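You operate a simulated robot arm through the tools that you are given. There is no shell and no other tool. Be economical: measure what you need, move in short steps, check, and stop when the job is done.

You are at the controls of a simulated robot arm. One attempt, no reset.

TASK
Put the yellow cord clip from the teal tabletop on top of the white tabbed film and the green cord clip on top of the green scouring pad.

It is judged by the outcome, as a careful person would: the job done as asked, and still so three seconds after it is handed in. It fails if anything else is knocked over, pushed out of place, dropped, spilled or broken.

THE ROBOT
A 7-joint arm with a two-finger parallel gripper, fixed in place. Base frame: the origin is at the foot of the arm, x ahead of it, y to its left, z up; the work surface is at about z = 0. Lengths are in mm, angles in degrees, forces in N, time in s.
With the tool pointing down near the work surface it reaches from about 220 to 580 mm from the base axis. Its first joint turns from -66.0 to 66.0 degrees. Payload 2.5 kg.
The tool frame sits at the grasp point between the pads (the TCP): z along the fingers, y along the line on which they close. The tips reach 23 mm beyond it. The gripper opens to 94 mm. The fingers are 38 mm wide and 10 mm thick; the gripper's body (54 by 96 mm) begins 39 mm behind the TCP.
Orientation is told as [roll, pitch, yaw] about the base's x, y, z axes, in that order, counted from this pose: with the fingers straight down and closing along the base's y, the tool's x points along the base's -x, its y along +y and its z along -z.

THE INTERFACE
- The arm moves only by the tool play_rows. Its argument "plan" is a list of rows, each a list of 4 numbers: the shift along the base's x, y, z in units of 250 mm (1.0 is 250 mm), then the turn about the base's z in units of 45 degrees (1.0 is 45 degrees). In form: [[dx, dy, dz, spin], ...]. A call has 1 to 10 rows; each row is the pose to reach, as a shift and turn from the pose commanded when the call began. "grip" is the gripper command, from -1 (shut) to 1 (fully open), values between in proportion, set as the call begins (left out, the last holds). A call with a number of a shift or a turn outside -1 to 1 is refused whole. A row lasts 0.2 s, in which the tool goes at most 50 mm and 8.6 degrees; a call with a longer step from one row to the next is refused whole, and so is a gripper value outside its range. Where a pose cannot be reached the arm comes as near as it can. A force on the tool above 40 N (or 10 N above the force at the start of the call, whichever is more), or a blocked arm, ends the call early, and 0.2 s more pass. Each finger travels about 108 mm/s and halts on what it meets, pressing with about 41 N; the grip force reading is that of the motor and also rises with nothing between the fingers. The clock runs only during rows and for 0.2 s after the last one: add rows that repeat a pose to give the fingers time. The reply holds the time, the measured pose of the TCP, the force on the tool along the base axes, the opening and the grip force, in the units named above and with some noise, and new pictures: "views" is both (left out), scene, wrist or none.
- Cameras (640 x 400 px; columns grow to the right, rows downward): "scene" is fixed at [96.5, -397.3, 538.9]; the picture's right is [0.96, -0.29, 0.00], its down [-0.18, -0.59, -0.79] and it looks along [0.23, 0.75, -0.62] (base axes); focal length 307 px, centre (320, 200). "wrist" rides on the gripper at [-39, 0, -44] in the tool frame; the picture's right is [0.00, -1.00, 0.00], its down [0.97, 0.00, -0.24] and it looks along [0.24, 0.00, 0.97] (tool axes); focal length 218 px, centre (320, 200).
- measure_at(camera, pixels): there is no depth. For up to 12 entries [column, row, z] of the newest picture of that camera ("zoom" is the newest enlarged one), the place [x, y] in the base frame at which the ray of that pixel passes the height z, good to about 2 mm. The clock stands still meanwhile.
- inspect(camera, box): a new picture of the part [left, top, right, bottom] of that camera's present view, enlarged. The clock stands still meanwhile.
- hand_in(): hands the job in; it is judged then, once.

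Keep the steps short. Do not move on a guess: measure, check each grasp and each placing, and mend mistakes. In all there are 60 turns and 120 pictures (those below and enlarged ones count). Leave the gripper open and the arm clear of the work at the hand-in unless told otherwise, and finish with a single line.

The tools are called after ">>>" by a JSON object that holds its "op" and its "data". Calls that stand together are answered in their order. play_rows: Moves the arm, as the interface text tells. Its arguments: {"type":"object","properties":{"plan":{"type":"array","items":{"type":"array","items":{"type":"number"}}},"grip":{"type":"number"},"views":{"type":"string","enum":["both","scene","wrist","none"]}},"required":["plan"]} The other tools are called the same way: measure_at (camera, pixels) gives the place at which the rays of pixels pass given heights; inspect (camera, box) takes an enlarged picture of a part of a camera's view; hand_in () hands the job in.

At the start:

```text
t: 0.0
tool_pos: [353.2, 145.5, 313.3]
orientation: [0.1, 0.0, -0.1]
ft_force: [-0.2, -0.4, -1.0]
width: 93.8
grip_force: 0.1
```

scene: 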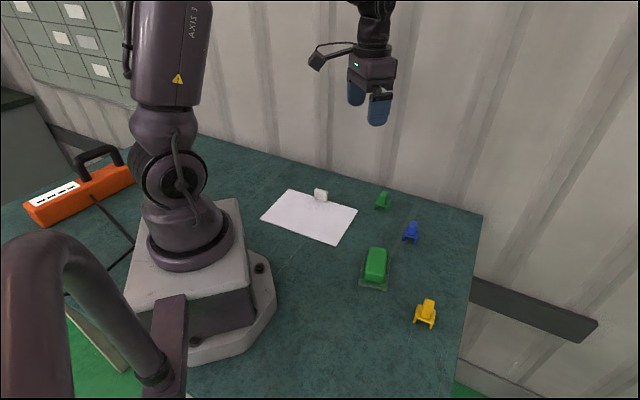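
wrist: 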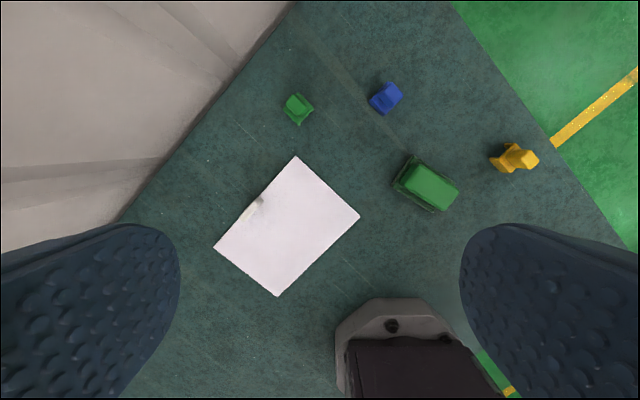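

I see the yellow clip near (426,313), the green clip near (382,200), the pad near (375,267) and the film near (310,216) in the scene view. I'll enlarge both regions first.

>>> {"op": "inspect", "data": {"camera": "scene", "box": [340, 180, 460, 340]}}

>>> {"op": "inspect", "data": {"camera": "wrist", "box": [200, 70, 560, 300]}}

>>> {"op": "measure_at", "data": {"camera": "wrist", "pixels": [[515, 159, 10], [298, 109, 10], [426, 185, 20], [296, 157, 0], [359, 216, 0], [278, 296, 0], [214, 248, 0], [386, 98, 10], [252, 208, 10]]}}

>>> {"op": "measure_at", "data": {"camera": "scene", "pixels": [[426, 313, 10], [382, 200, 10], [375, 262, 20], [411, 232, 10], [321, 195, 10]]}}

```text
2.50 times, centred on (400, 260) of scene
```

zoom: 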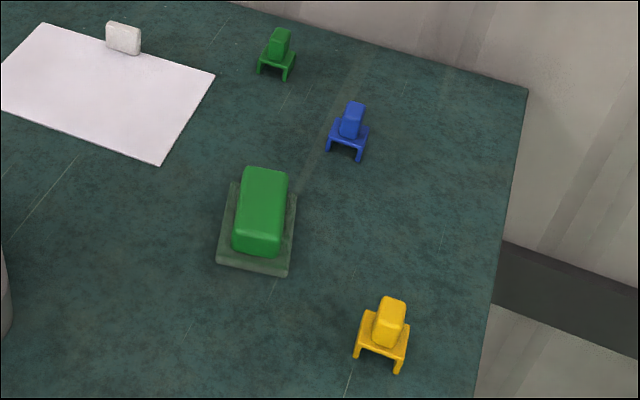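

```text
1.74 times, centred on (380, 185) of wrist
```

zoom: 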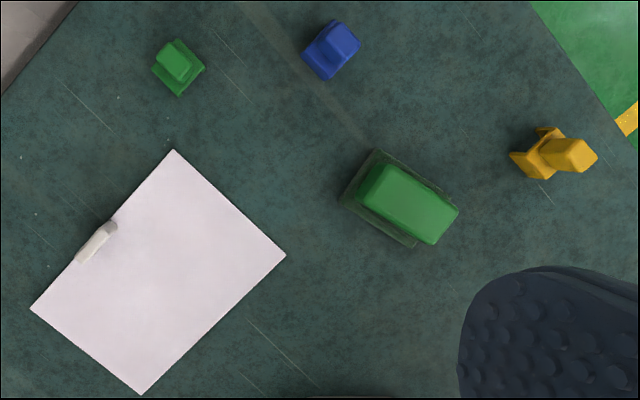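

```text
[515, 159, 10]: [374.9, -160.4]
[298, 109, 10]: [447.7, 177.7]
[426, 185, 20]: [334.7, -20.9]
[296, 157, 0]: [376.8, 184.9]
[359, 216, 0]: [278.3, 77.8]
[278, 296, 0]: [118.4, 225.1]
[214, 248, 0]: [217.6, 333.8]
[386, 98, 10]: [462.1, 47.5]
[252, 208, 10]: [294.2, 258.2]
```

```text
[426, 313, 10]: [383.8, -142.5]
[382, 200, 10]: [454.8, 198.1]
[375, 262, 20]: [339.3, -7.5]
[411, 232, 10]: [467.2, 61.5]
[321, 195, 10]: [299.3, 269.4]
```

I need height estimates. I'll measure feet and tops in the zoomed scene view, then move the hand nearer to the yellow clip at a safe height.

>>> {"op": "inspect", "data": {"camera": "scene", "box": [395, 285, 459, 335]}}

>>> {"op": "play_rows", "data": {"plan": [[0.02, -0.16, -0.06, 0], [0.04, -0.32, -0.12, 0], [0.06, -0.48, -0.18, 0], [0.08, -0.64, -0.24, 0], [0.1, -0.8, -0.3, 0], [0.1, -0.96, -0.36, 0], [0.1, -1.0, -0.48, 0], [0.1, -1.0, -0.48, 0]], "grip": 1}}

```text
8.00 times, centred on (427, 310) of scene
```

zoom: 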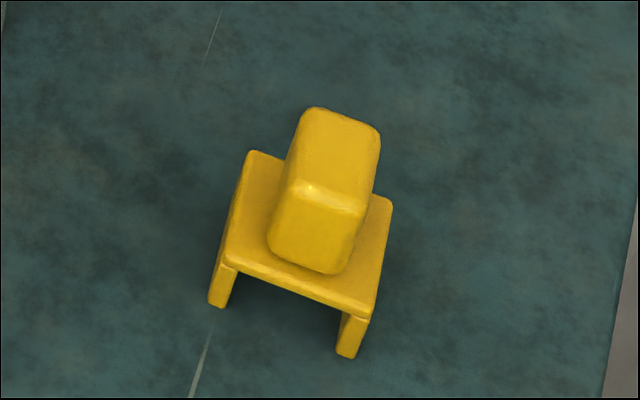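

```text
t: 1.8
tool_pos: [378.1, -102.5, 191.7]
orientation: [0.0, 0.1, 0.0]
ft_force: [-0.2, -0.4, 0.7]
width: 94.1
grip_force: 0.2
```

scene: 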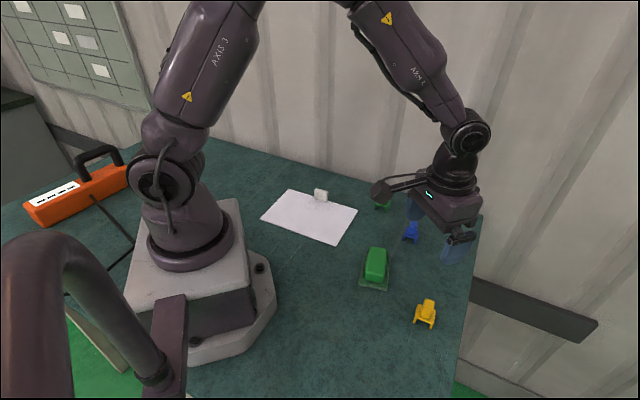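
wrist: 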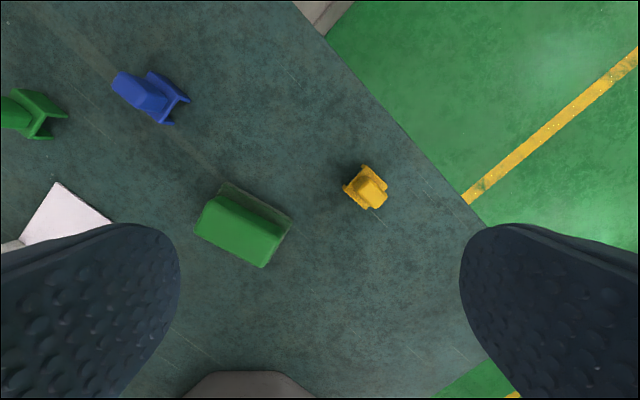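

The yellow clip is now at about (366,188) in the wrist view. I'll enlarge it and the pad, to find edges and heights.

>>> {"op": "inspect", "data": {"camera": "wrist", "box": [180, 140, 420, 290]}}

>>> {"op": "inspect", "data": {"camera": "wrist", "box": [318, 150, 414, 210]}}

```text
2.67 times, centred on (300, 215) of wrist
```

zoom: 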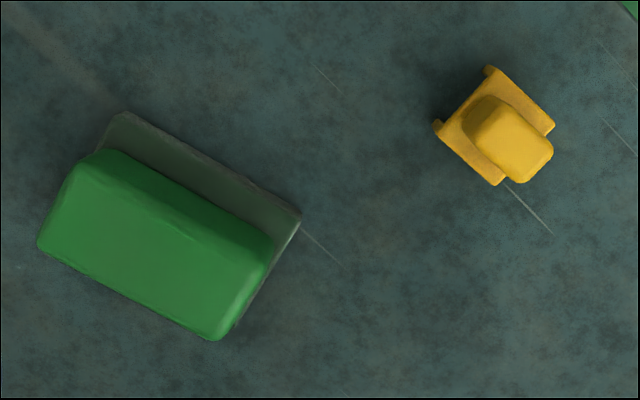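

```text
6.67 times, centred on (366, 180) of wrist
```

zoom: 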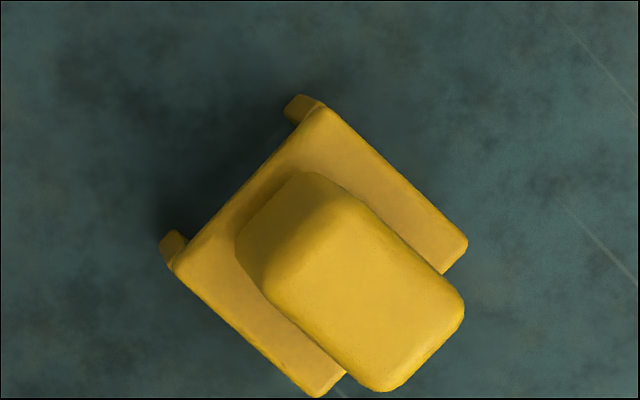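

Next I triangulate heights of the yellow clip's tab top and platform, plus the pad top, from both cameras.

>>> {"op": "measure_at", "data": {"camera": "scene", "pixels": [[429, 305, 20], [429, 305, 30], [429, 305, 40], [413.9, 323, 0], [430.1, 329.4, 0], [418.3, 304, 15], [436, 310.4, 15], [415.5, 317.8, 15], [433, 324.4, 15]]}}

>>> {"op": "measure_at", "data": {"camera": "zoom", "pixels": [[364, 295, 20], [364, 295, 30], [364, 295, 40], [300, 105, 0], [172, 243, 0], [322, 107, 15], [467, 243, 15], [317, 395, 15], [172, 265, 15], [265, 285, 30], [385, 388, 30], [462, 305, 30]]}}

>>> {"op": "measure_at", "data": {"camera": "wrist", "pixels": [[195, 232, 30], [263, 267, 30], [281, 234, 30], [214, 197, 30], [225, 182, 5], [292, 222, 5], [236, 236, 40]]}}

>>> {"op": "inspect", "data": {"camera": "scene", "box": [343, 240, 407, 296]}}

```text
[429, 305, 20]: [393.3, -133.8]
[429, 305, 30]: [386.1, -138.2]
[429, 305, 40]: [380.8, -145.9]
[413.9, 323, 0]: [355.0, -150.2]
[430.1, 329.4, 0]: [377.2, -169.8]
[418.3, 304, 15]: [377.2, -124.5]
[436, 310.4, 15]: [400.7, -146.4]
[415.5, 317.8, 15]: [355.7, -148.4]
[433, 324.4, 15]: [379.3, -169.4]
```

```text
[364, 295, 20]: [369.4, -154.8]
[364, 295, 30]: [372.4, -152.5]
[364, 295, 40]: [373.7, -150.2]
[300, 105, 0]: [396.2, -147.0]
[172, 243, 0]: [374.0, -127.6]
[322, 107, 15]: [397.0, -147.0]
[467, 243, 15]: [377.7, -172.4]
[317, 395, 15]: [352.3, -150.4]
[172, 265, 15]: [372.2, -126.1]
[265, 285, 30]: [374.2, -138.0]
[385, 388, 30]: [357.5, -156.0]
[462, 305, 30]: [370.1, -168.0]
```

```text
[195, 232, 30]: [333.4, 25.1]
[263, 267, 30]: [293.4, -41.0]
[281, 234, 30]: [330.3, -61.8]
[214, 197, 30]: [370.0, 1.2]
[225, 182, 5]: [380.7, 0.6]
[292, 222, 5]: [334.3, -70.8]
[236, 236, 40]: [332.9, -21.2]
```

```text
7.14 times, centred on (375, 268) of scene
```

zoom: 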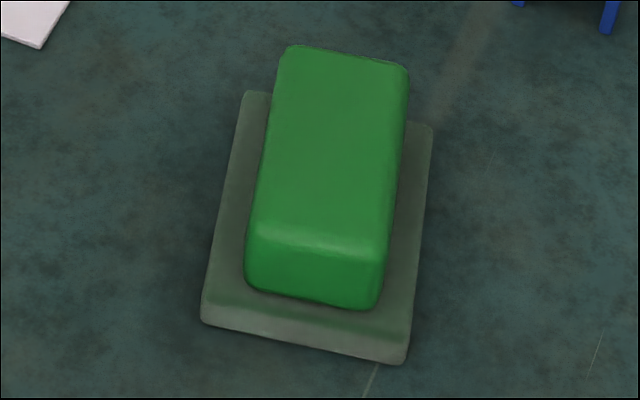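

The platform top is at z≈17 and its centre at (376,-148). The tab top is at z≈46. The tab's thin axis (~16 mm) points at about 140°, so the tool must turn about +50°. I'll move above the clip and turn 45° first, then look.

>>> {"op": "play_rows", "data": {"plan": [[0, -0.03, -0.04, 0.18], [0, -0.06, -0.08, 0.36], [-0.005, -0.09, -0.12, 0.54], [-0.005, -0.12, -0.16, 0.72], [-0.01, -0.15, -0.2, 0.88], [-0.01, -0.178, -0.24, 1.0], [-0.01, -0.178, -0.28, 1.0], [-0.01, -0.178, -0.28, 1.0]], "views": "both"}}

```text
t: 3.6
tool_pos: [375.8, -149.6, 120.7]
orientation: [0.1, 0.0, 45.0]
ft_force: [0.7, -0.2, -0.5]
width: 94.0
grip_force: 0.0
```

scene: 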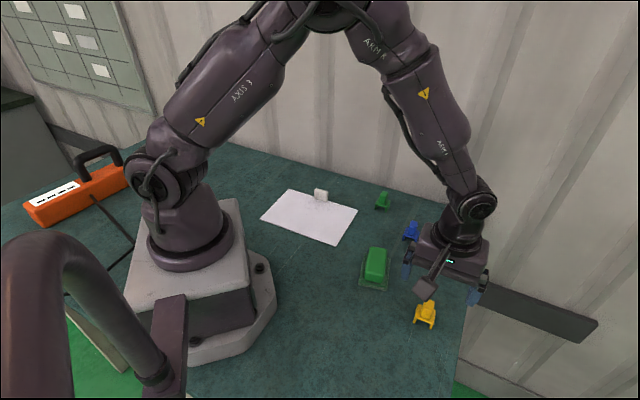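
wrist: 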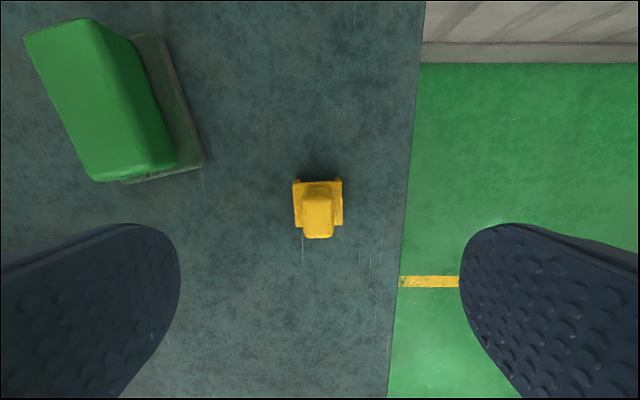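

The tool now reads 45° and the clip at (318,205) looks nearly square to the fingers. I'll enlarge it to check alignment.

>>> {"op": "inspect", "data": {"camera": "wrist", "box": [280, 170, 360, 250]}}

```text
5.00 times, centred on (320, 210) of wrist
```

zoom: 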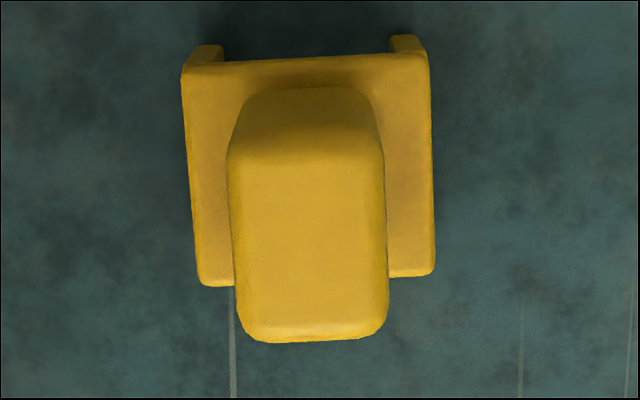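

It is about 3° short, and I'll correct that. I'll measure the tab top at z=46 and the platform at z=17 to fix the centre.

>>> {"op": "measure_at", "data": {"camera": "zoom", "pixels": [[230, 160, 46], [382, 155, 46], [388, 325, 46], [243, 333, 46], [185, 65, 17], [428, 53, 17], [435, 275, 17], [203, 285, 17]]}}

```text
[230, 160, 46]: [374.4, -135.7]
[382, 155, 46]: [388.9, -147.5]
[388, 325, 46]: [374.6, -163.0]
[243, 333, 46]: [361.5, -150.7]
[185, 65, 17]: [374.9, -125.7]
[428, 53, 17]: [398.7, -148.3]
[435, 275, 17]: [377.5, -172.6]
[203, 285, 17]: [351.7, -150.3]
```

The clip centre (375.5,-149.2) matches the TCP. I'll lower to z≈45, with the tips about 22 mm above the table and clear of the platform at 17, adding 3° of turn.

>>> {"op": "play_rows", "data": {"plan": [[0, 0, -0.06, 0.067], [0, 0, -0.12, 0.067], [0, 0, -0.18, 0.067], [0, 0, -0.24, 0.067], [0, 0, -0.28, 0.067], [0, 0, -0.305, 0.067], [0, 0, -0.305, 0.067]], "grip": 1}}

```text
t: 5.2
tool_pos: [378.0, -150.5, 46.8]
orientation: [0.0, 0.0, 48.0]
ft_force: [0.4, 0.4, -0.2]
width: 93.9
grip_force: 0.2
```

scene: 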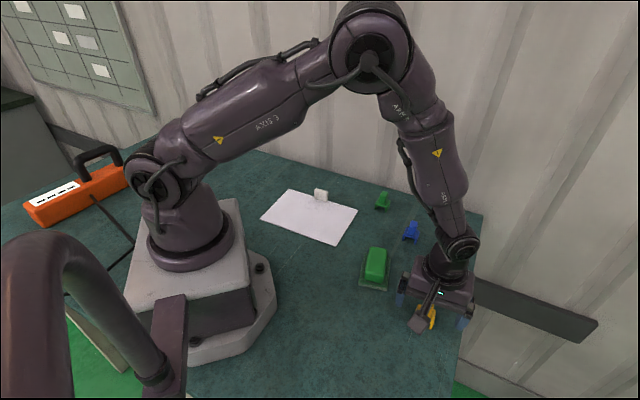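
wrist: 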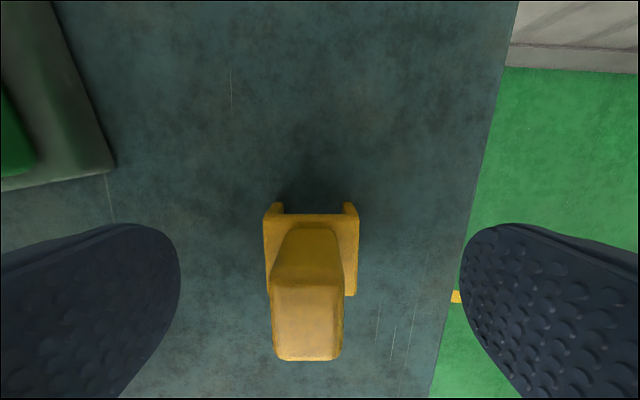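

The tab is at column ~308, 2.5 mm left of centre. I'll shift by (-1.9,+1.7), lower 2 mm, then close.

>>> {"op": "play_rows", "data": {"plan": [[-0.0075, 0.0067, -0.008, 0], [-0.0075, 0.0067, -0.008, 0]], "views": "none"}}

>>> {"op": "play_rows", "data": {"plan": [[0, 0, 0, 0], [0, 0, 0, 0], [0, 0, 0, 0], [0, 0, 0, 0], [0, 0, 0, 0]], "grip": -1}}

```text
t: 5.8
tool_pos: [375.2, -147.9, 44.7]
orientation: [0.0, 0.1, 48.0]
ft_force: [0.0, -0.5, 0.2]
width: 94.1
grip_force: 0.0
```

```text
t: 7.0
tool_pos: [375.4, -147.7, 45.5]
orientation: [0.0, 0.0, 48.0]
ft_force: [-0.1, 0.8, 1.7]
width: 16.4
grip_force: 40.5
```

scene: 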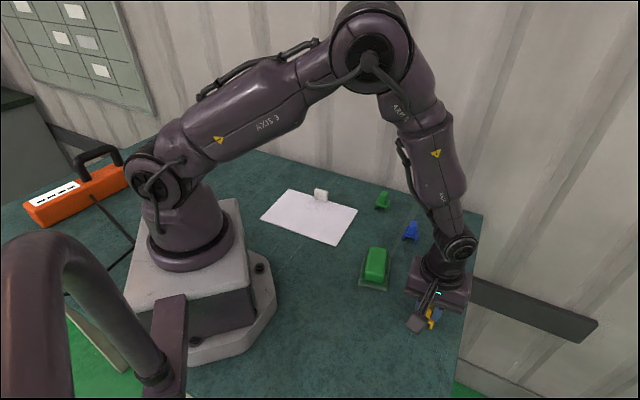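
wrist: 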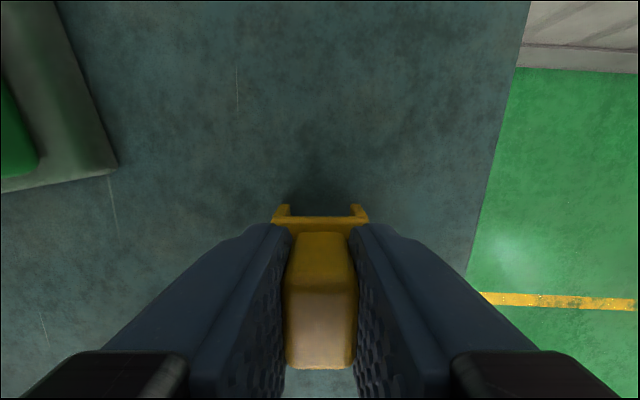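

The tab is held at a width of 16.4. I'll lift by 130 mm in steps and check.

>>> {"op": "play_rows", "data": {"plan": [[0, 0, 0.04, 0], [0, 0, 0.14, 0], [0, 0, 0.28, 0], [0, 0, 0.42, 0], [0, 0, 0.52, 0], [0, 0, 0.52, 0]]}}

>>> {"op": "measure_at", "data": {"camera": "scene", "pixels": [[357, 209, 0], [336, 243, 0], [262, 217, 0], [288, 190, 0], [321, 198, 0]]}}

```text
t: 8.4
tool_pos: [374.9, -145.9, 177.1]
orientation: [-0.1, 0.0, 47.9]
ft_force: [0.5, 0.2, -0.7]
width: 16.4
grip_force: 40.8
```

scene: 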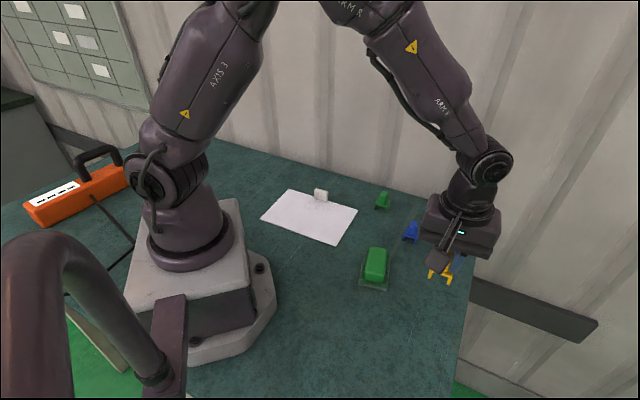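
wrist: 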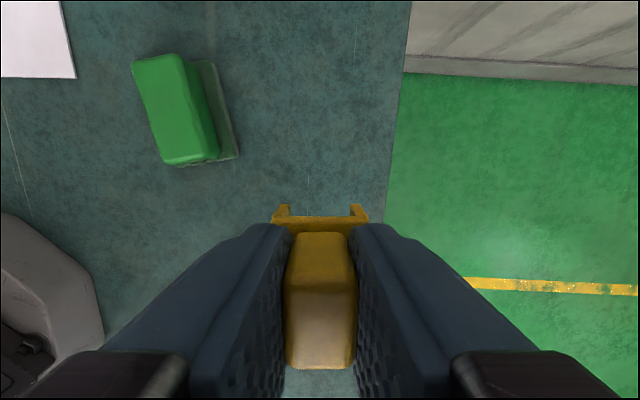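

```text
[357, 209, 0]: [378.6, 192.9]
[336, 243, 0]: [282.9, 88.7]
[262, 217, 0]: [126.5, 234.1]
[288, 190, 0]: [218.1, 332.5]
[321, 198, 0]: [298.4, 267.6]
```

The clip is held firmly and lifted. Both cameras agree on the film corners, with the centre near (250,208) and the tab at (298,267). I'll carry the clip at z≈177 to above the film at about (262,190).

>>> {"op": "play_rows", "data": {"plan": [[-0.06, 0.17, 0, 0], [-0.12, 0.34, 0, 0], [-0.18, 0.51, 0, 0], [-0.24, 0.68, 0, 0], [-0.3, 0.85, 0, 0], [-0.36, 0.98, 0, 0], [-0.36, 0.98, 0, 0]], "views": "none"}}

>>> {"op": "play_rows", "data": {"plan": [[-0.03, 0.12, 0, 0], [-0.06, 0.24, 0, 0], [-0.09, 0.37, -0.05, 0], [-0.09, 0.37, -0.15, 0], [-0.09, 0.37, -0.25, 0], [-0.09, 0.37, -0.25, 0]]}}

```text
t: 10.0
tool_pos: [285.2, 98.2, 175.2]
orientation: [0.0, 0.0, 48.0]
ft_force: [-0.2, -0.1, 0.3]
width: 16.4
grip_force: 41.4
```

```text
t: 11.4
tool_pos: [260.5, 189.1, 111.7]
orientation: [0.0, 0.0, 48.0]
ft_force: [-0.2, 0.5, -0.1]
width: 16.6
grip_force: 41.0
```

scene: 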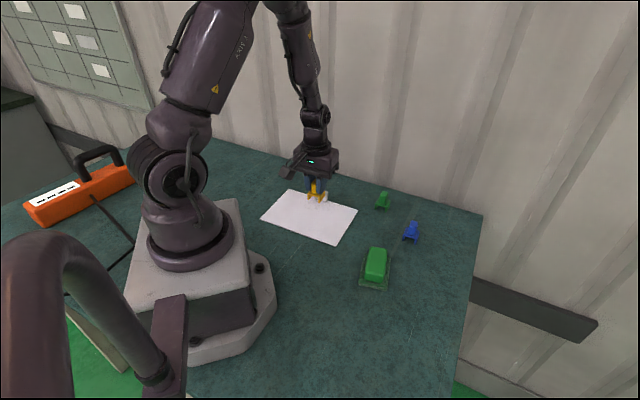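
wrist: 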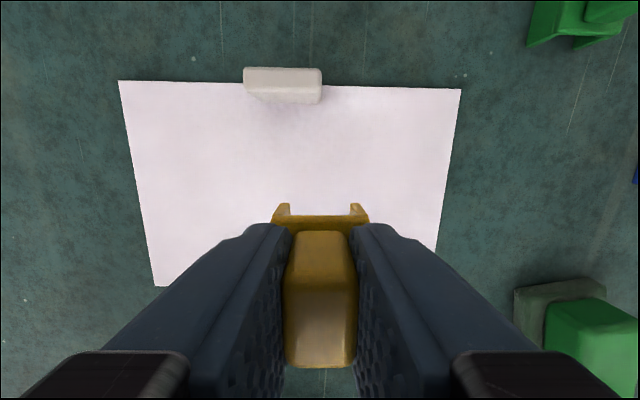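

The clip is above the film, and its film tab is well clear. I'll lower to z≈47 slowly and read the force.

>>> {"op": "play_rows", "data": {"plan": [[0, 0, -0.08, 0], [0, 0, -0.16, 0], [0, 0, -0.22, 0], [0, 0, -0.245, 0], [0, 0, -0.258, 0], [0, 0, -0.258, 0]]}}

```text
t: 12.8
tool_pos: [261.4, 190.1, 48.3]
orientation: [0.0, 0.0, 48.0]
ft_force: [-0.6, -0.4, 6.0]
width: 16.9
grip_force: 40.8
```

scene: 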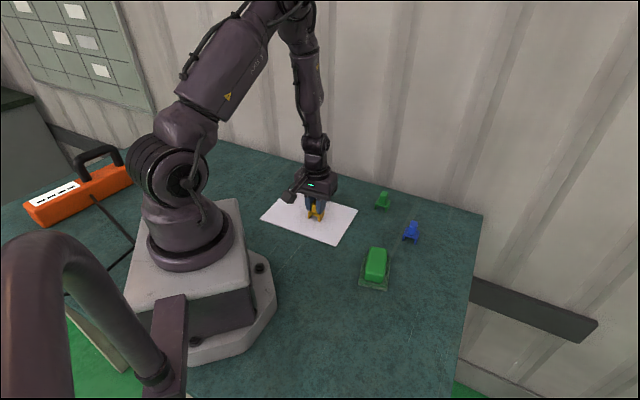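
wrist: 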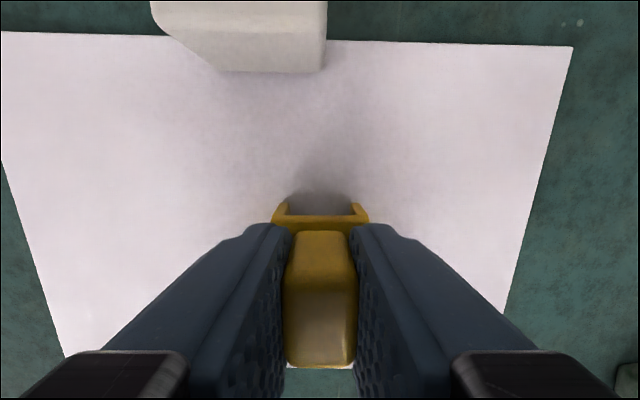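

The 6 N force shows contact with the film. I'll open the gripper partway, then rise.

>>> {"op": "play_rows", "data": {"plan": [[0, 0, 0, 0], [0, 0, 0, 0], [0, 0, 0, 0], [0, 0, 0.06, 0], [0, 0, 0.2, 0], [0, 0, 0.36, 0], [0, 0, 0.52, 0], [0, 0, 0.52, 0]], "grip": 0.4}}

```text
t: 14.6
tool_pos: [262.6, 188.9, 177.2]
orientation: [0.0, -0.1, 48.0]
ft_force: [-0.1, -0.8, -1.3]
width: 65.6
grip_force: 0.1
```

scene: 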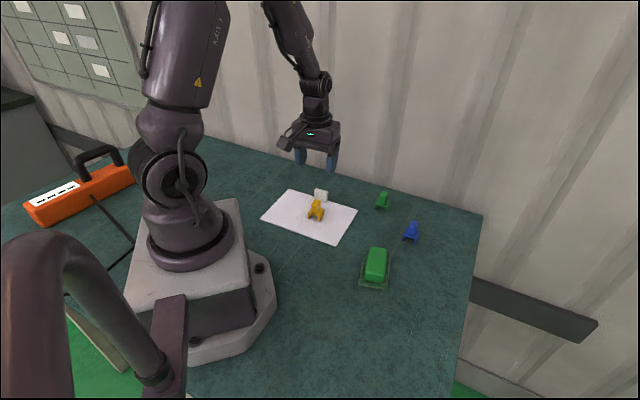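
wrist: 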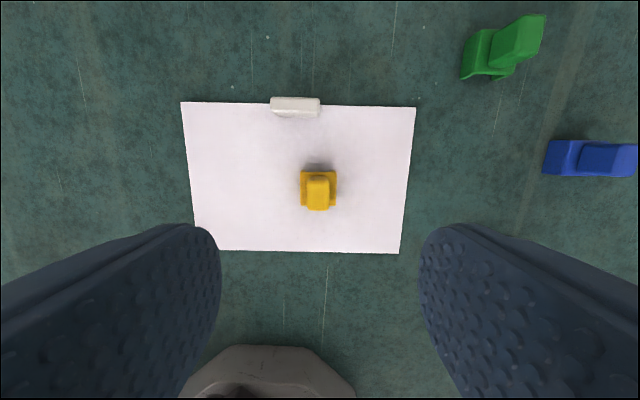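

The yellow clip stands on the film. Now I'll move at height to above the green clip near (447,183).

>>> {"op": "play_rows", "data": {"plan": [[0.18, 0, 0, 0], [0.36, -0.01, 0, 0], [0.54, -0.02, 0, 0], [0.7, -0.02, 0, 0], [0.73, -0.02, -0.06, 0], [0.73, -0.02, -0.06, 0]], "grip": 1}}

>>> {"op": "inspect", "data": {"camera": "wrist", "box": [256, 150, 384, 250]}}

>>> {"op": "inspect", "data": {"camera": "scene", "box": [343, 240, 407, 296]}}

```text
t: 16.0
tool_pos: [441.6, 183.4, 160.7]
orientation: [0.0, -0.1, 48.0]
ft_force: [0.4, -0.9, 0.2]
width: 93.9
grip_force: 0.1
```

scene: 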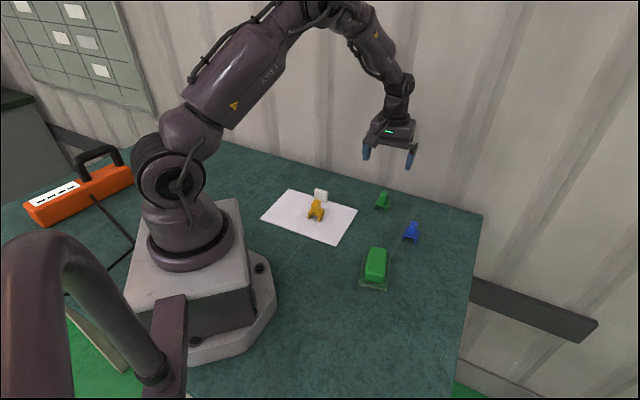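
wrist: 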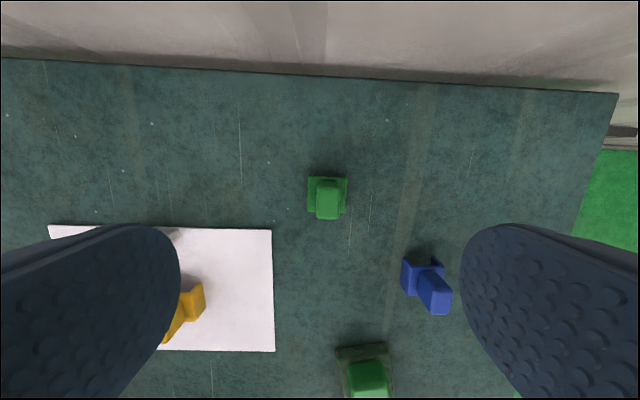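

```text
4.00 times, centred on (320, 200) of wrist
```

zoom: 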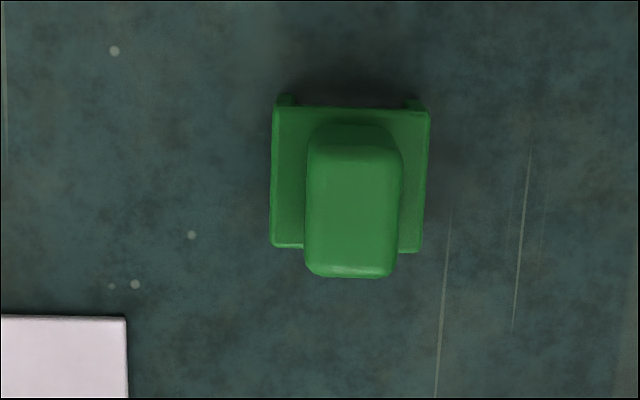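

```text
7.14 times, centred on (375, 268) of scene
```

zoom: 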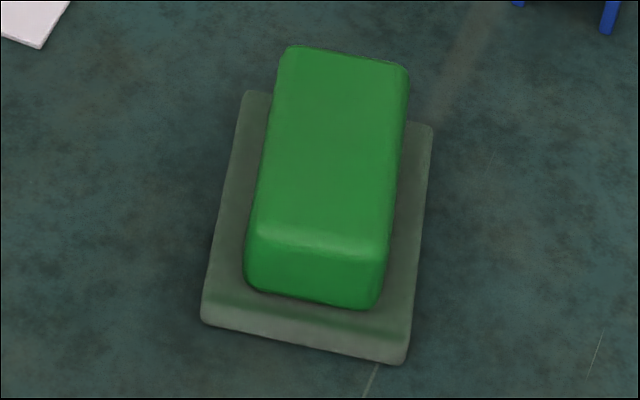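

The green clip is turned about 2° clockwise in this view. I'll measure its tab and platform, and the pad in the scene view.

>>> {"op": "measure_at", "data": {"camera": "wrist", "pixels": [[317, 187, 46], [340, 187.5, 46], [338.8, 218.8, 46], [316.8, 217.5, 46], [308, 177, 17], [347.5, 178, 17], [345.5, 213, 17], [307.5, 211.5, 17]]}}

>>> {"op": "measure_at", "data": {"camera": "scene", "pixels": [[370.1, 246.3, 40], [387.3, 249.1, 40], [384.5, 274.3, 40], [365.2, 271.5, 40], [364.5, 252.9, 10], [390.8, 257.9, 10], [386.9, 290.7, 0], [358.5, 285.1, 0], [376.8, 260.3, 30], [376.8, 260.3, 40], [376.8, 260.3, 50]]}}

```text
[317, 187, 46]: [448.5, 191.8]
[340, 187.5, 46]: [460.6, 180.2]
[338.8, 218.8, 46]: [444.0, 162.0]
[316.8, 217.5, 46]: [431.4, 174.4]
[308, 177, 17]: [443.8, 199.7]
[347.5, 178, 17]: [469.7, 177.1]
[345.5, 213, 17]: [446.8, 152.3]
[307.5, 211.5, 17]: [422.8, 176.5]
```

```text
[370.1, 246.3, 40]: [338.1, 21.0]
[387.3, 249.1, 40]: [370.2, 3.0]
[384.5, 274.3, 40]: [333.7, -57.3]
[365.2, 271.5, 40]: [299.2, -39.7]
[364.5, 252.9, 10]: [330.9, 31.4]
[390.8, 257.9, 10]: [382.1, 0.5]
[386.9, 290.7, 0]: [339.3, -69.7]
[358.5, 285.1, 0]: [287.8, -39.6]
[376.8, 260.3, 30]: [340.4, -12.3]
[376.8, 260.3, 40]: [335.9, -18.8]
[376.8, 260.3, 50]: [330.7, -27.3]
```

The green clip's centre is (446,176.8) at about 47°. The pad top is near z=40 with centre (335,-19). I'll shift over the clip, lower to z≈65 and check centring.

>>> {"op": "play_rows", "data": {"plan": [[0.017, -0.027, -0.08, -0.02], [0.017, -0.027, -0.18, -0.02], [0.017, -0.027, -0.28, -0.02], [0.017, -0.027, -0.38, -0.02], [0.017, -0.027, -0.38, -0.02]], "views": "wrist"}}

```text
t: 17.2
tool_pos: [447.8, 177.4, 66.3]
orientation: [0.0, 0.0, 47.1]
ft_force: [-0.3, -0.3, 0.3]
width: 94.0
grip_force: 0.0
```

wrist: 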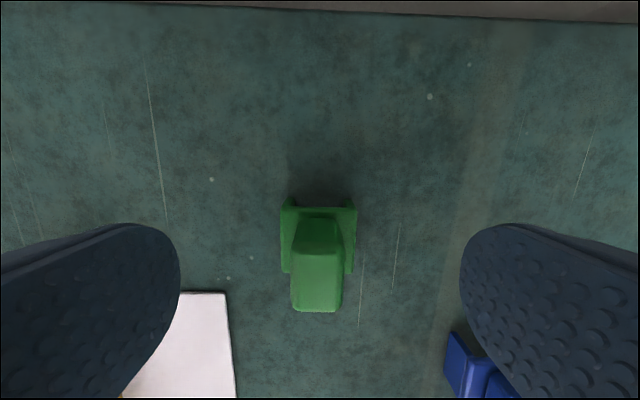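

The tab column is ~317, within 1 mm of centre, and the fingers clear everything. I'll lower to z≈45 and close.

>>> {"op": "play_rows", "data": {"plan": [[-0.003, 0.002, -0.05, 0], [-0.004, 0.003, -0.085, 0], [-0.004, 0.003, -0.085, 0]], "views": "wrist"}}

>>> {"op": "play_rows", "data": {"plan": [[0, 0, 0, 0], [0, 0, 0, 0], [0, 0, 0, 0], [0, 0, 0, 0], [0, 0, 0, 0]], "grip": -1, "views": "wrist"}}

```text
t: 18.0
tool_pos: [448.6, 178.2, 45.2]
orientation: [0.0, 0.1, 47.0]
ft_force: [-0.5, 0.5, 0.7]
width: 94.1
grip_force: 0.0
```

wrist: 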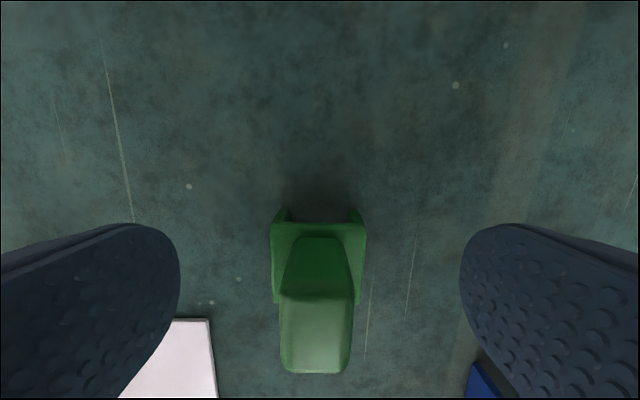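

```text
t: 19.2
tool_pos: [447.9, 178.6, 47.6]
orientation: [-0.1, 0.0, 47.0]
ft_force: [-1.0, -0.3, 0.0]
width: 16.9
grip_force: 40.9
```

wrist: 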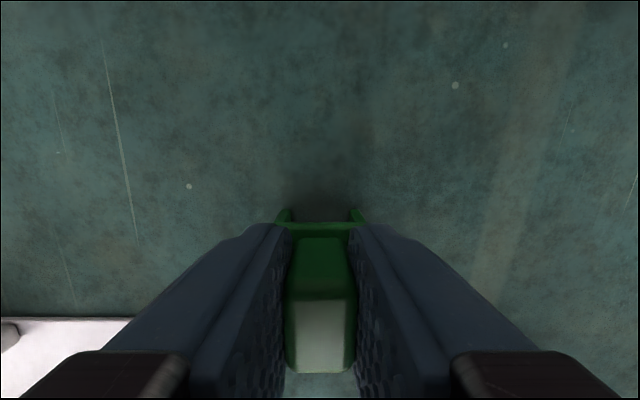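

The green clip is held (width 16.9). I'll lift it, then carry it past the pad to about (297,-78), turned +10°, so that the wrist camera sees the pad ahead of the fingers.

>>> {"op": "play_rows", "data": {"plan": [[0, 0, 0.04, 0], [0, 0, 0.14, 0], [0, 0, 0.28, 0], [0, 0, 0.42, 0], [0, 0, 0.52, 0], [0, 0, 0.52, 0]], "views": "scene"}}

>>> {"op": "play_rows", "data": {"plan": [[-0.1, -0.16, 0, 0.11], [-0.2, -0.32, 0, 0.22], [-0.3, -0.48, 0, 0.22], [-0.4, -0.64, 0, 0.22], [-0.5, -0.8, 0, 0.22], [-0.57, -0.96, 0, 0.22], [-0.59, -1.0, 0, 0.22], [-0.59, -1.0, 0, 0.22]], "views": "both"}}

>>> {"op": "inspect", "data": {"camera": "wrist", "box": [240, 80, 400, 240]}}

```text
t: 20.6
tool_pos: [449.3, 180.7, 179.1]
orientation: [0.1, 0.1, 47.0]
ft_force: [1.0, -0.9, 0.6]
width: 16.6
grip_force: 40.9
```

scene: 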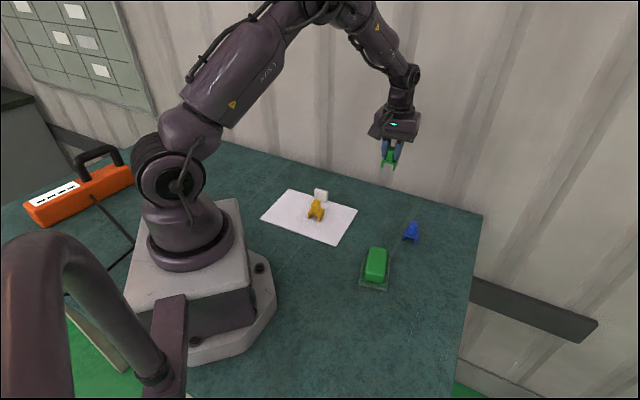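

```text
t: 22.4
tool_pos: [300.7, -72.9, 175.6]
orientation: [0.0, 0.0, 57.0]
ft_force: [-0.4, -0.7, 0.1]
width: 16.8
grip_force: 41.7
```

scene: 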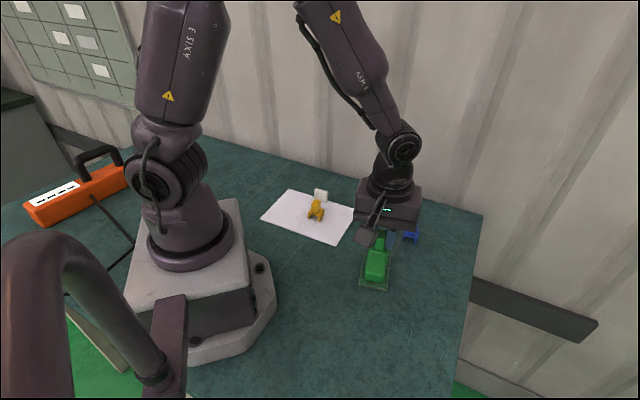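
wrist: 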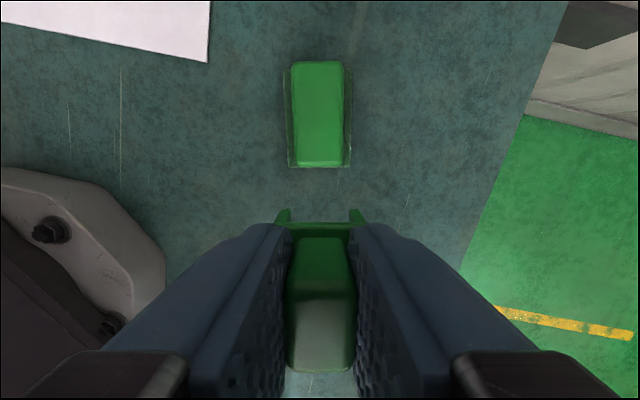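

```text
2.50 times, centred on (320, 160) of wrist
```

zoom: 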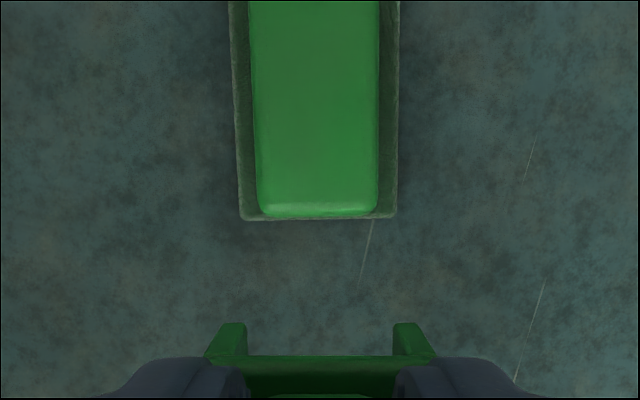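

The pad is in view at (318,115). I'll enlarge exactly that part.

>>> {"op": "inspect", "data": {"camera": "wrist", "box": [220, 50, 420, 175]}}

```text
3.20 times, centred on (320, 112) of wrist
```

zoom: 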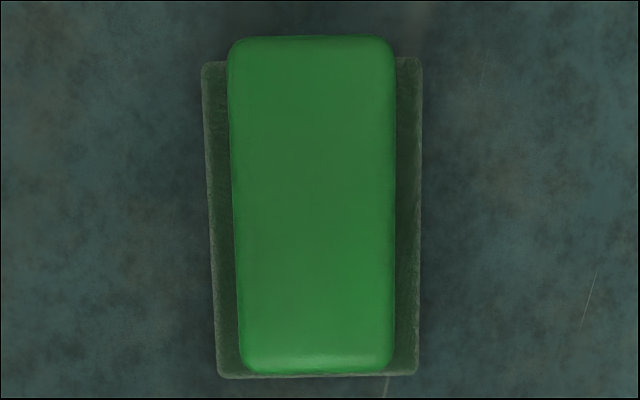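

>>> {"op": "measure_at", "data": {"camera": "zoom", "pixels": [[202, 63, 8], [422, 58, 8], [417, 375, 8], [218, 377, 8], [230, 40, 35], [395, 40, 35], [393, 358, 35], [240, 358, 35], [230, 40, 45], [395, 40, 45], [393, 358, 45], [240, 358, 45]]}}

>>> {"op": "measure_at", "data": {"camera": "scene", "pixels": [[364.5, 252.9, 8], [390.8, 257.9, 8], [370.1, 246.3, 30], [387.3, 249.1, 30], [370.1, 246.3, 35], [387.3, 249.1, 35], [370.1, 246.3, 45], [387.3, 249.1, 45]]}}

```text
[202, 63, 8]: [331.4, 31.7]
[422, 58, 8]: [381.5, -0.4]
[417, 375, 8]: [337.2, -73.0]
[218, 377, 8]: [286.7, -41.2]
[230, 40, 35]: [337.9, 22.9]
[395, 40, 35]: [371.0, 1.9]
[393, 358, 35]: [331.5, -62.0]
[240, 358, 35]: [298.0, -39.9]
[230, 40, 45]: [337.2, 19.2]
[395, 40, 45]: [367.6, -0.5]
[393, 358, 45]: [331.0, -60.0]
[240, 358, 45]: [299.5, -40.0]
```

```text
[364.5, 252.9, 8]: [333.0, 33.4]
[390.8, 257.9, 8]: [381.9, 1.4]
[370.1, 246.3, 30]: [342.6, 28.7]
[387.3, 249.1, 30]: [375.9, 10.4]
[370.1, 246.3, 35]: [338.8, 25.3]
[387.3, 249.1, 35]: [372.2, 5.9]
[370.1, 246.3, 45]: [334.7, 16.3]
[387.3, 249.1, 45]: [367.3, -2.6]
```

The pad top is at z≈40 with centre (334.3,-20), axis ≈57.8° and size 38×72. I'll move over it and lower to z≈110 (clip bottom about 24 mm above the pad), then check alignment.

>>> {"op": "play_rows", "data": {"plan": [[0.04, 0.07, 0, 0.018], [0.09, 0.14, 0, 0.018], [0.137, 0.219, 0, 0.018], [0.137, 0.219, -0.1, 0.018], [0.137, 0.219, -0.2, 0.018], [0.137, 0.219, -0.26, 0.018], [0.137, 0.219, -0.26, 0.018]]}}

>>> {"op": "inspect", "data": {"camera": "wrist", "box": [220, 130, 420, 255]}}

>>> {"op": "inspect", "data": {"camera": "scene", "box": [327, 220, 423, 300]}}

```text
t: 24.0
tool_pos: [334.6, -15.6, 112.3]
orientation: [0.0, 0.0, 57.8]
ft_force: [0.0, 0.0, 0.0]
width: 16.8
grip_force: 41.0
```

scene: 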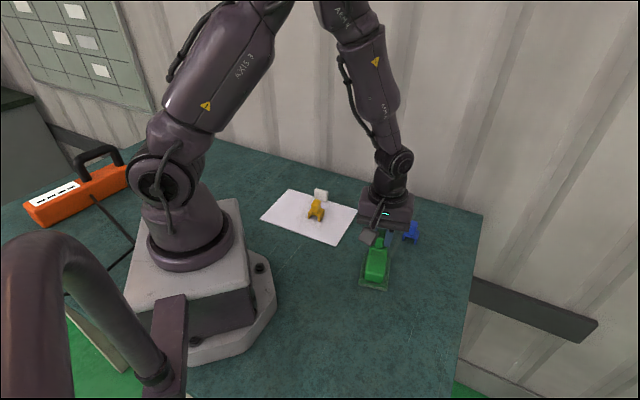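
wrist: 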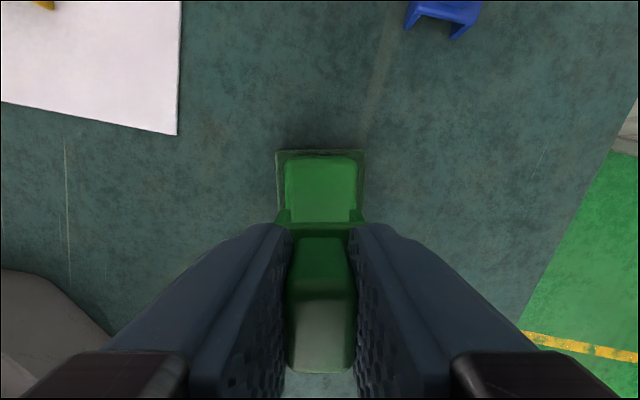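

```text
3.20 times, centred on (320, 192) of wrist
```

zoom: 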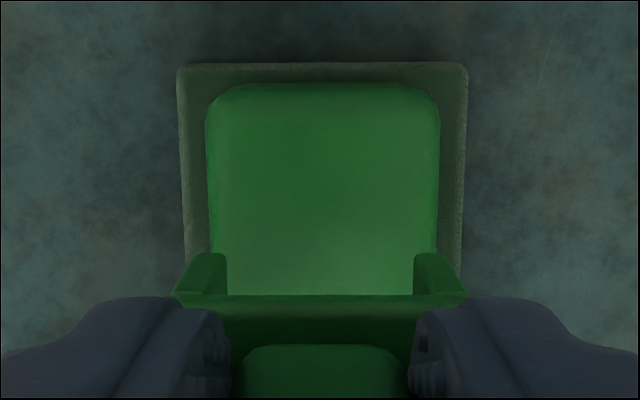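

```text
5.00 times, centred on (375, 260) of scene
```

zoom: 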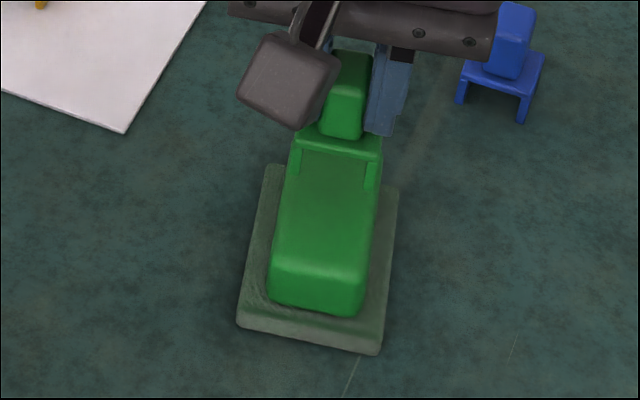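

The pad and the clip are aligned to within 1 mm (columns 322 and 320 in the zoom). I'll lower slowly to z≈88.

>>> {"op": "play_rows", "data": {"plan": [[0, 0, -0.04, 0], [0, 0, -0.07, 0], [0, 0, -0.085, 0], [0, 0, -0.093, 0], [0, 0, -0.093, 0]]}}

>>> {"op": "inspect", "data": {"camera": "scene", "box": [327, 220, 423, 300]}}

```text
t: 25.2
tool_pos: [334.0, -15.8, 90.2]
orientation: [-0.2, 0.0, 57.8]
ft_force: [-4.4, 1.2, 17.5]
width: 17.0
grip_force: 41.3
```

scene: 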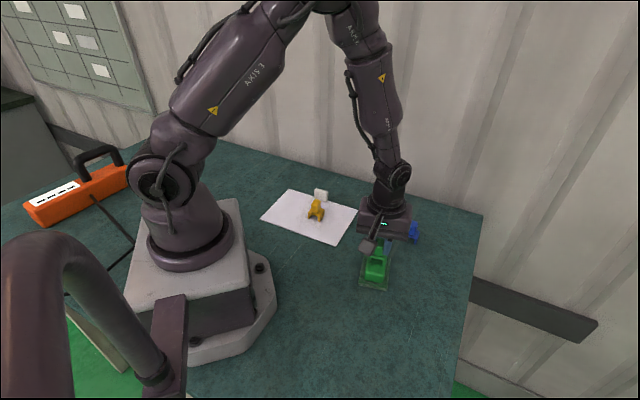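
wrist: 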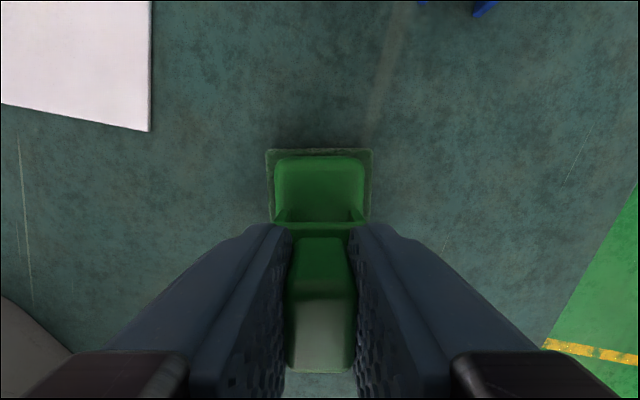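

```text
5.00 times, centred on (375, 260) of scene
```

zoom: 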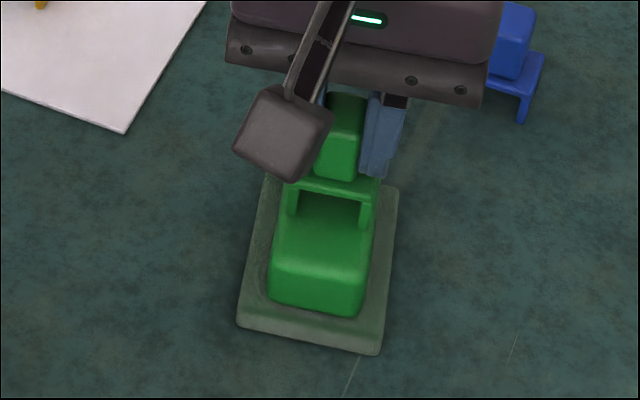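

It is in contact (17.5 N), so I'll back off 1.5 mm to ease the force before releasing.

>>> {"op": "play_rows", "data": {"plan": [[0, 0, 0.006, 0], [0, 0, 0.006, 0]], "views": "none"}}

```text
t: 25.8
tool_pos: [334.1, -17.5, 91.2]
orientation: [0.0, 0.0, 57.9]
ft_force: [0.1, 0.4, 0.1]
width: 17.0
grip_force: 40.7
```

The force is about zero, so the clip is at the surface. I'll open, then rise straight up.

>>> {"op": "play_rows", "data": {"plan": [[0, 0, -0.002, 0], [0, 0, -0.002, 0], [0, 0, -0.002, 0], [0, 0, 0.06, 0], [0, 0, 0.2, 0], [0, 0, 0.36, 0], [0, 0, 0.5, 0], [0, 0, 0.5, 0]], "grip": 0.4}}

>>> {"op": "inspect", "data": {"camera": "scene", "box": [280, 170, 440, 300]}}

>>> {"op": "inspect", "data": {"camera": "wrist", "box": [240, 130, 400, 230]}}

```text
t: 27.6
tool_pos: [335.0, -16.1, 215.1]
orientation: [0.0, 0.0, 57.8]
ft_force: [-0.3, 0.3, 0.0]
width: 65.7
grip_force: 0.0
```

scene: 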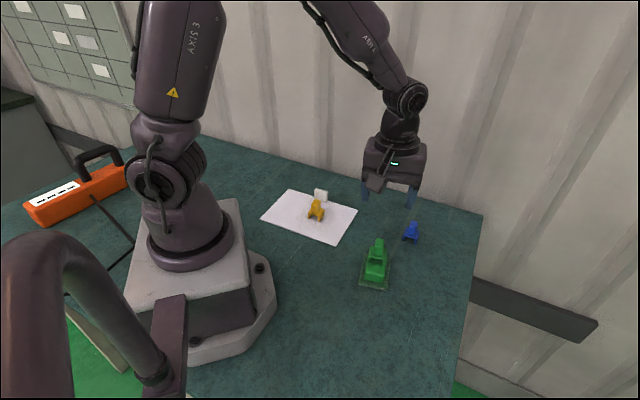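
wrist: 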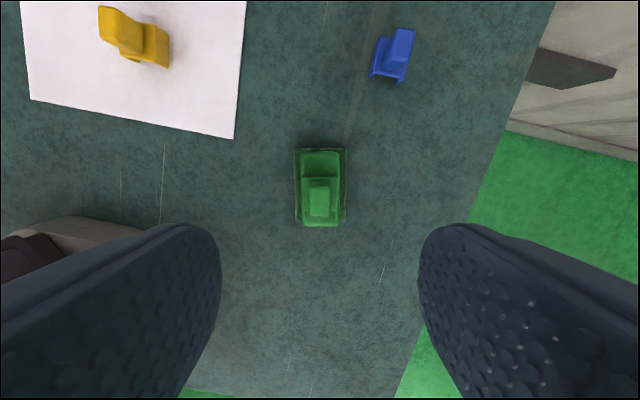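

```text
3.08 times, centred on (360, 235) of scene
```

zoom: 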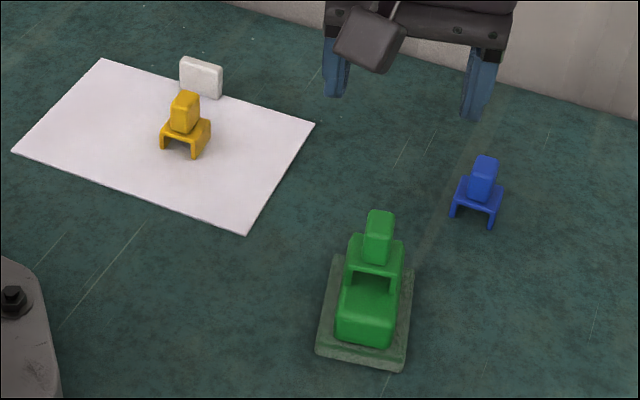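

```text
4.00 times, centred on (320, 180) of wrist
```

zoom: 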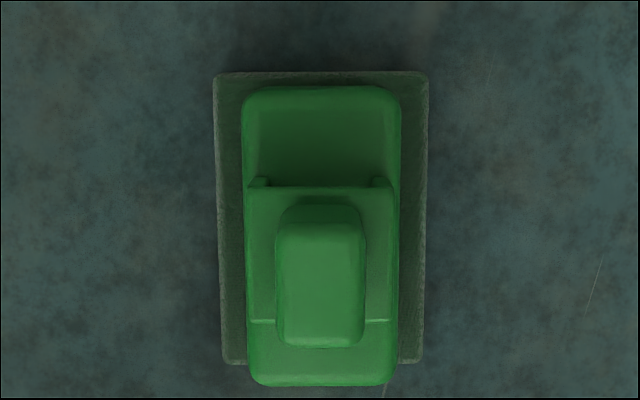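

Both clips stand upright, centred on their targets, and nothing else has moved. I'll open fully, rise further, and let a second pass to confirm stability.

>>> {"op": "play_rows", "data": {"plan": [[0, 0, 0.15, 0], [0, 0, 0.3, 0], [0, 0, 0.3, 0], [0, 0, 0.3, 0], [0, 0, 0.3, 0], [0, 0, 0.3, 0]], "grip": 1, "views": "scene"}}

```text
t: 29.0
tool_pos: [334.3, -16.8, 289.4]
orientation: [-0.1, -0.1, 57.8]
ft_force: [0.6, -0.6, -0.5]
width: 94.1
grip_force: 0.1
```

scene: 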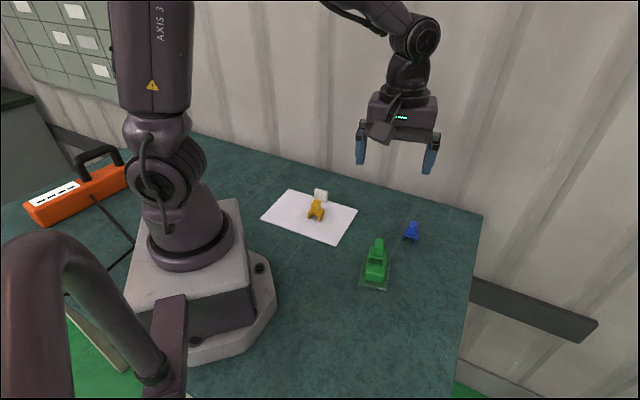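

Everything is stable, the gripper is open and the arm is clear, so I'm handing in.

>>> {"op": "hand_in", "data": {}}

```text
The job is handed in.
```

The yellow cord clip stands on the white tabbed film and the green cord clip on the green scouring pad; nothing else moved, and the job is handed in.
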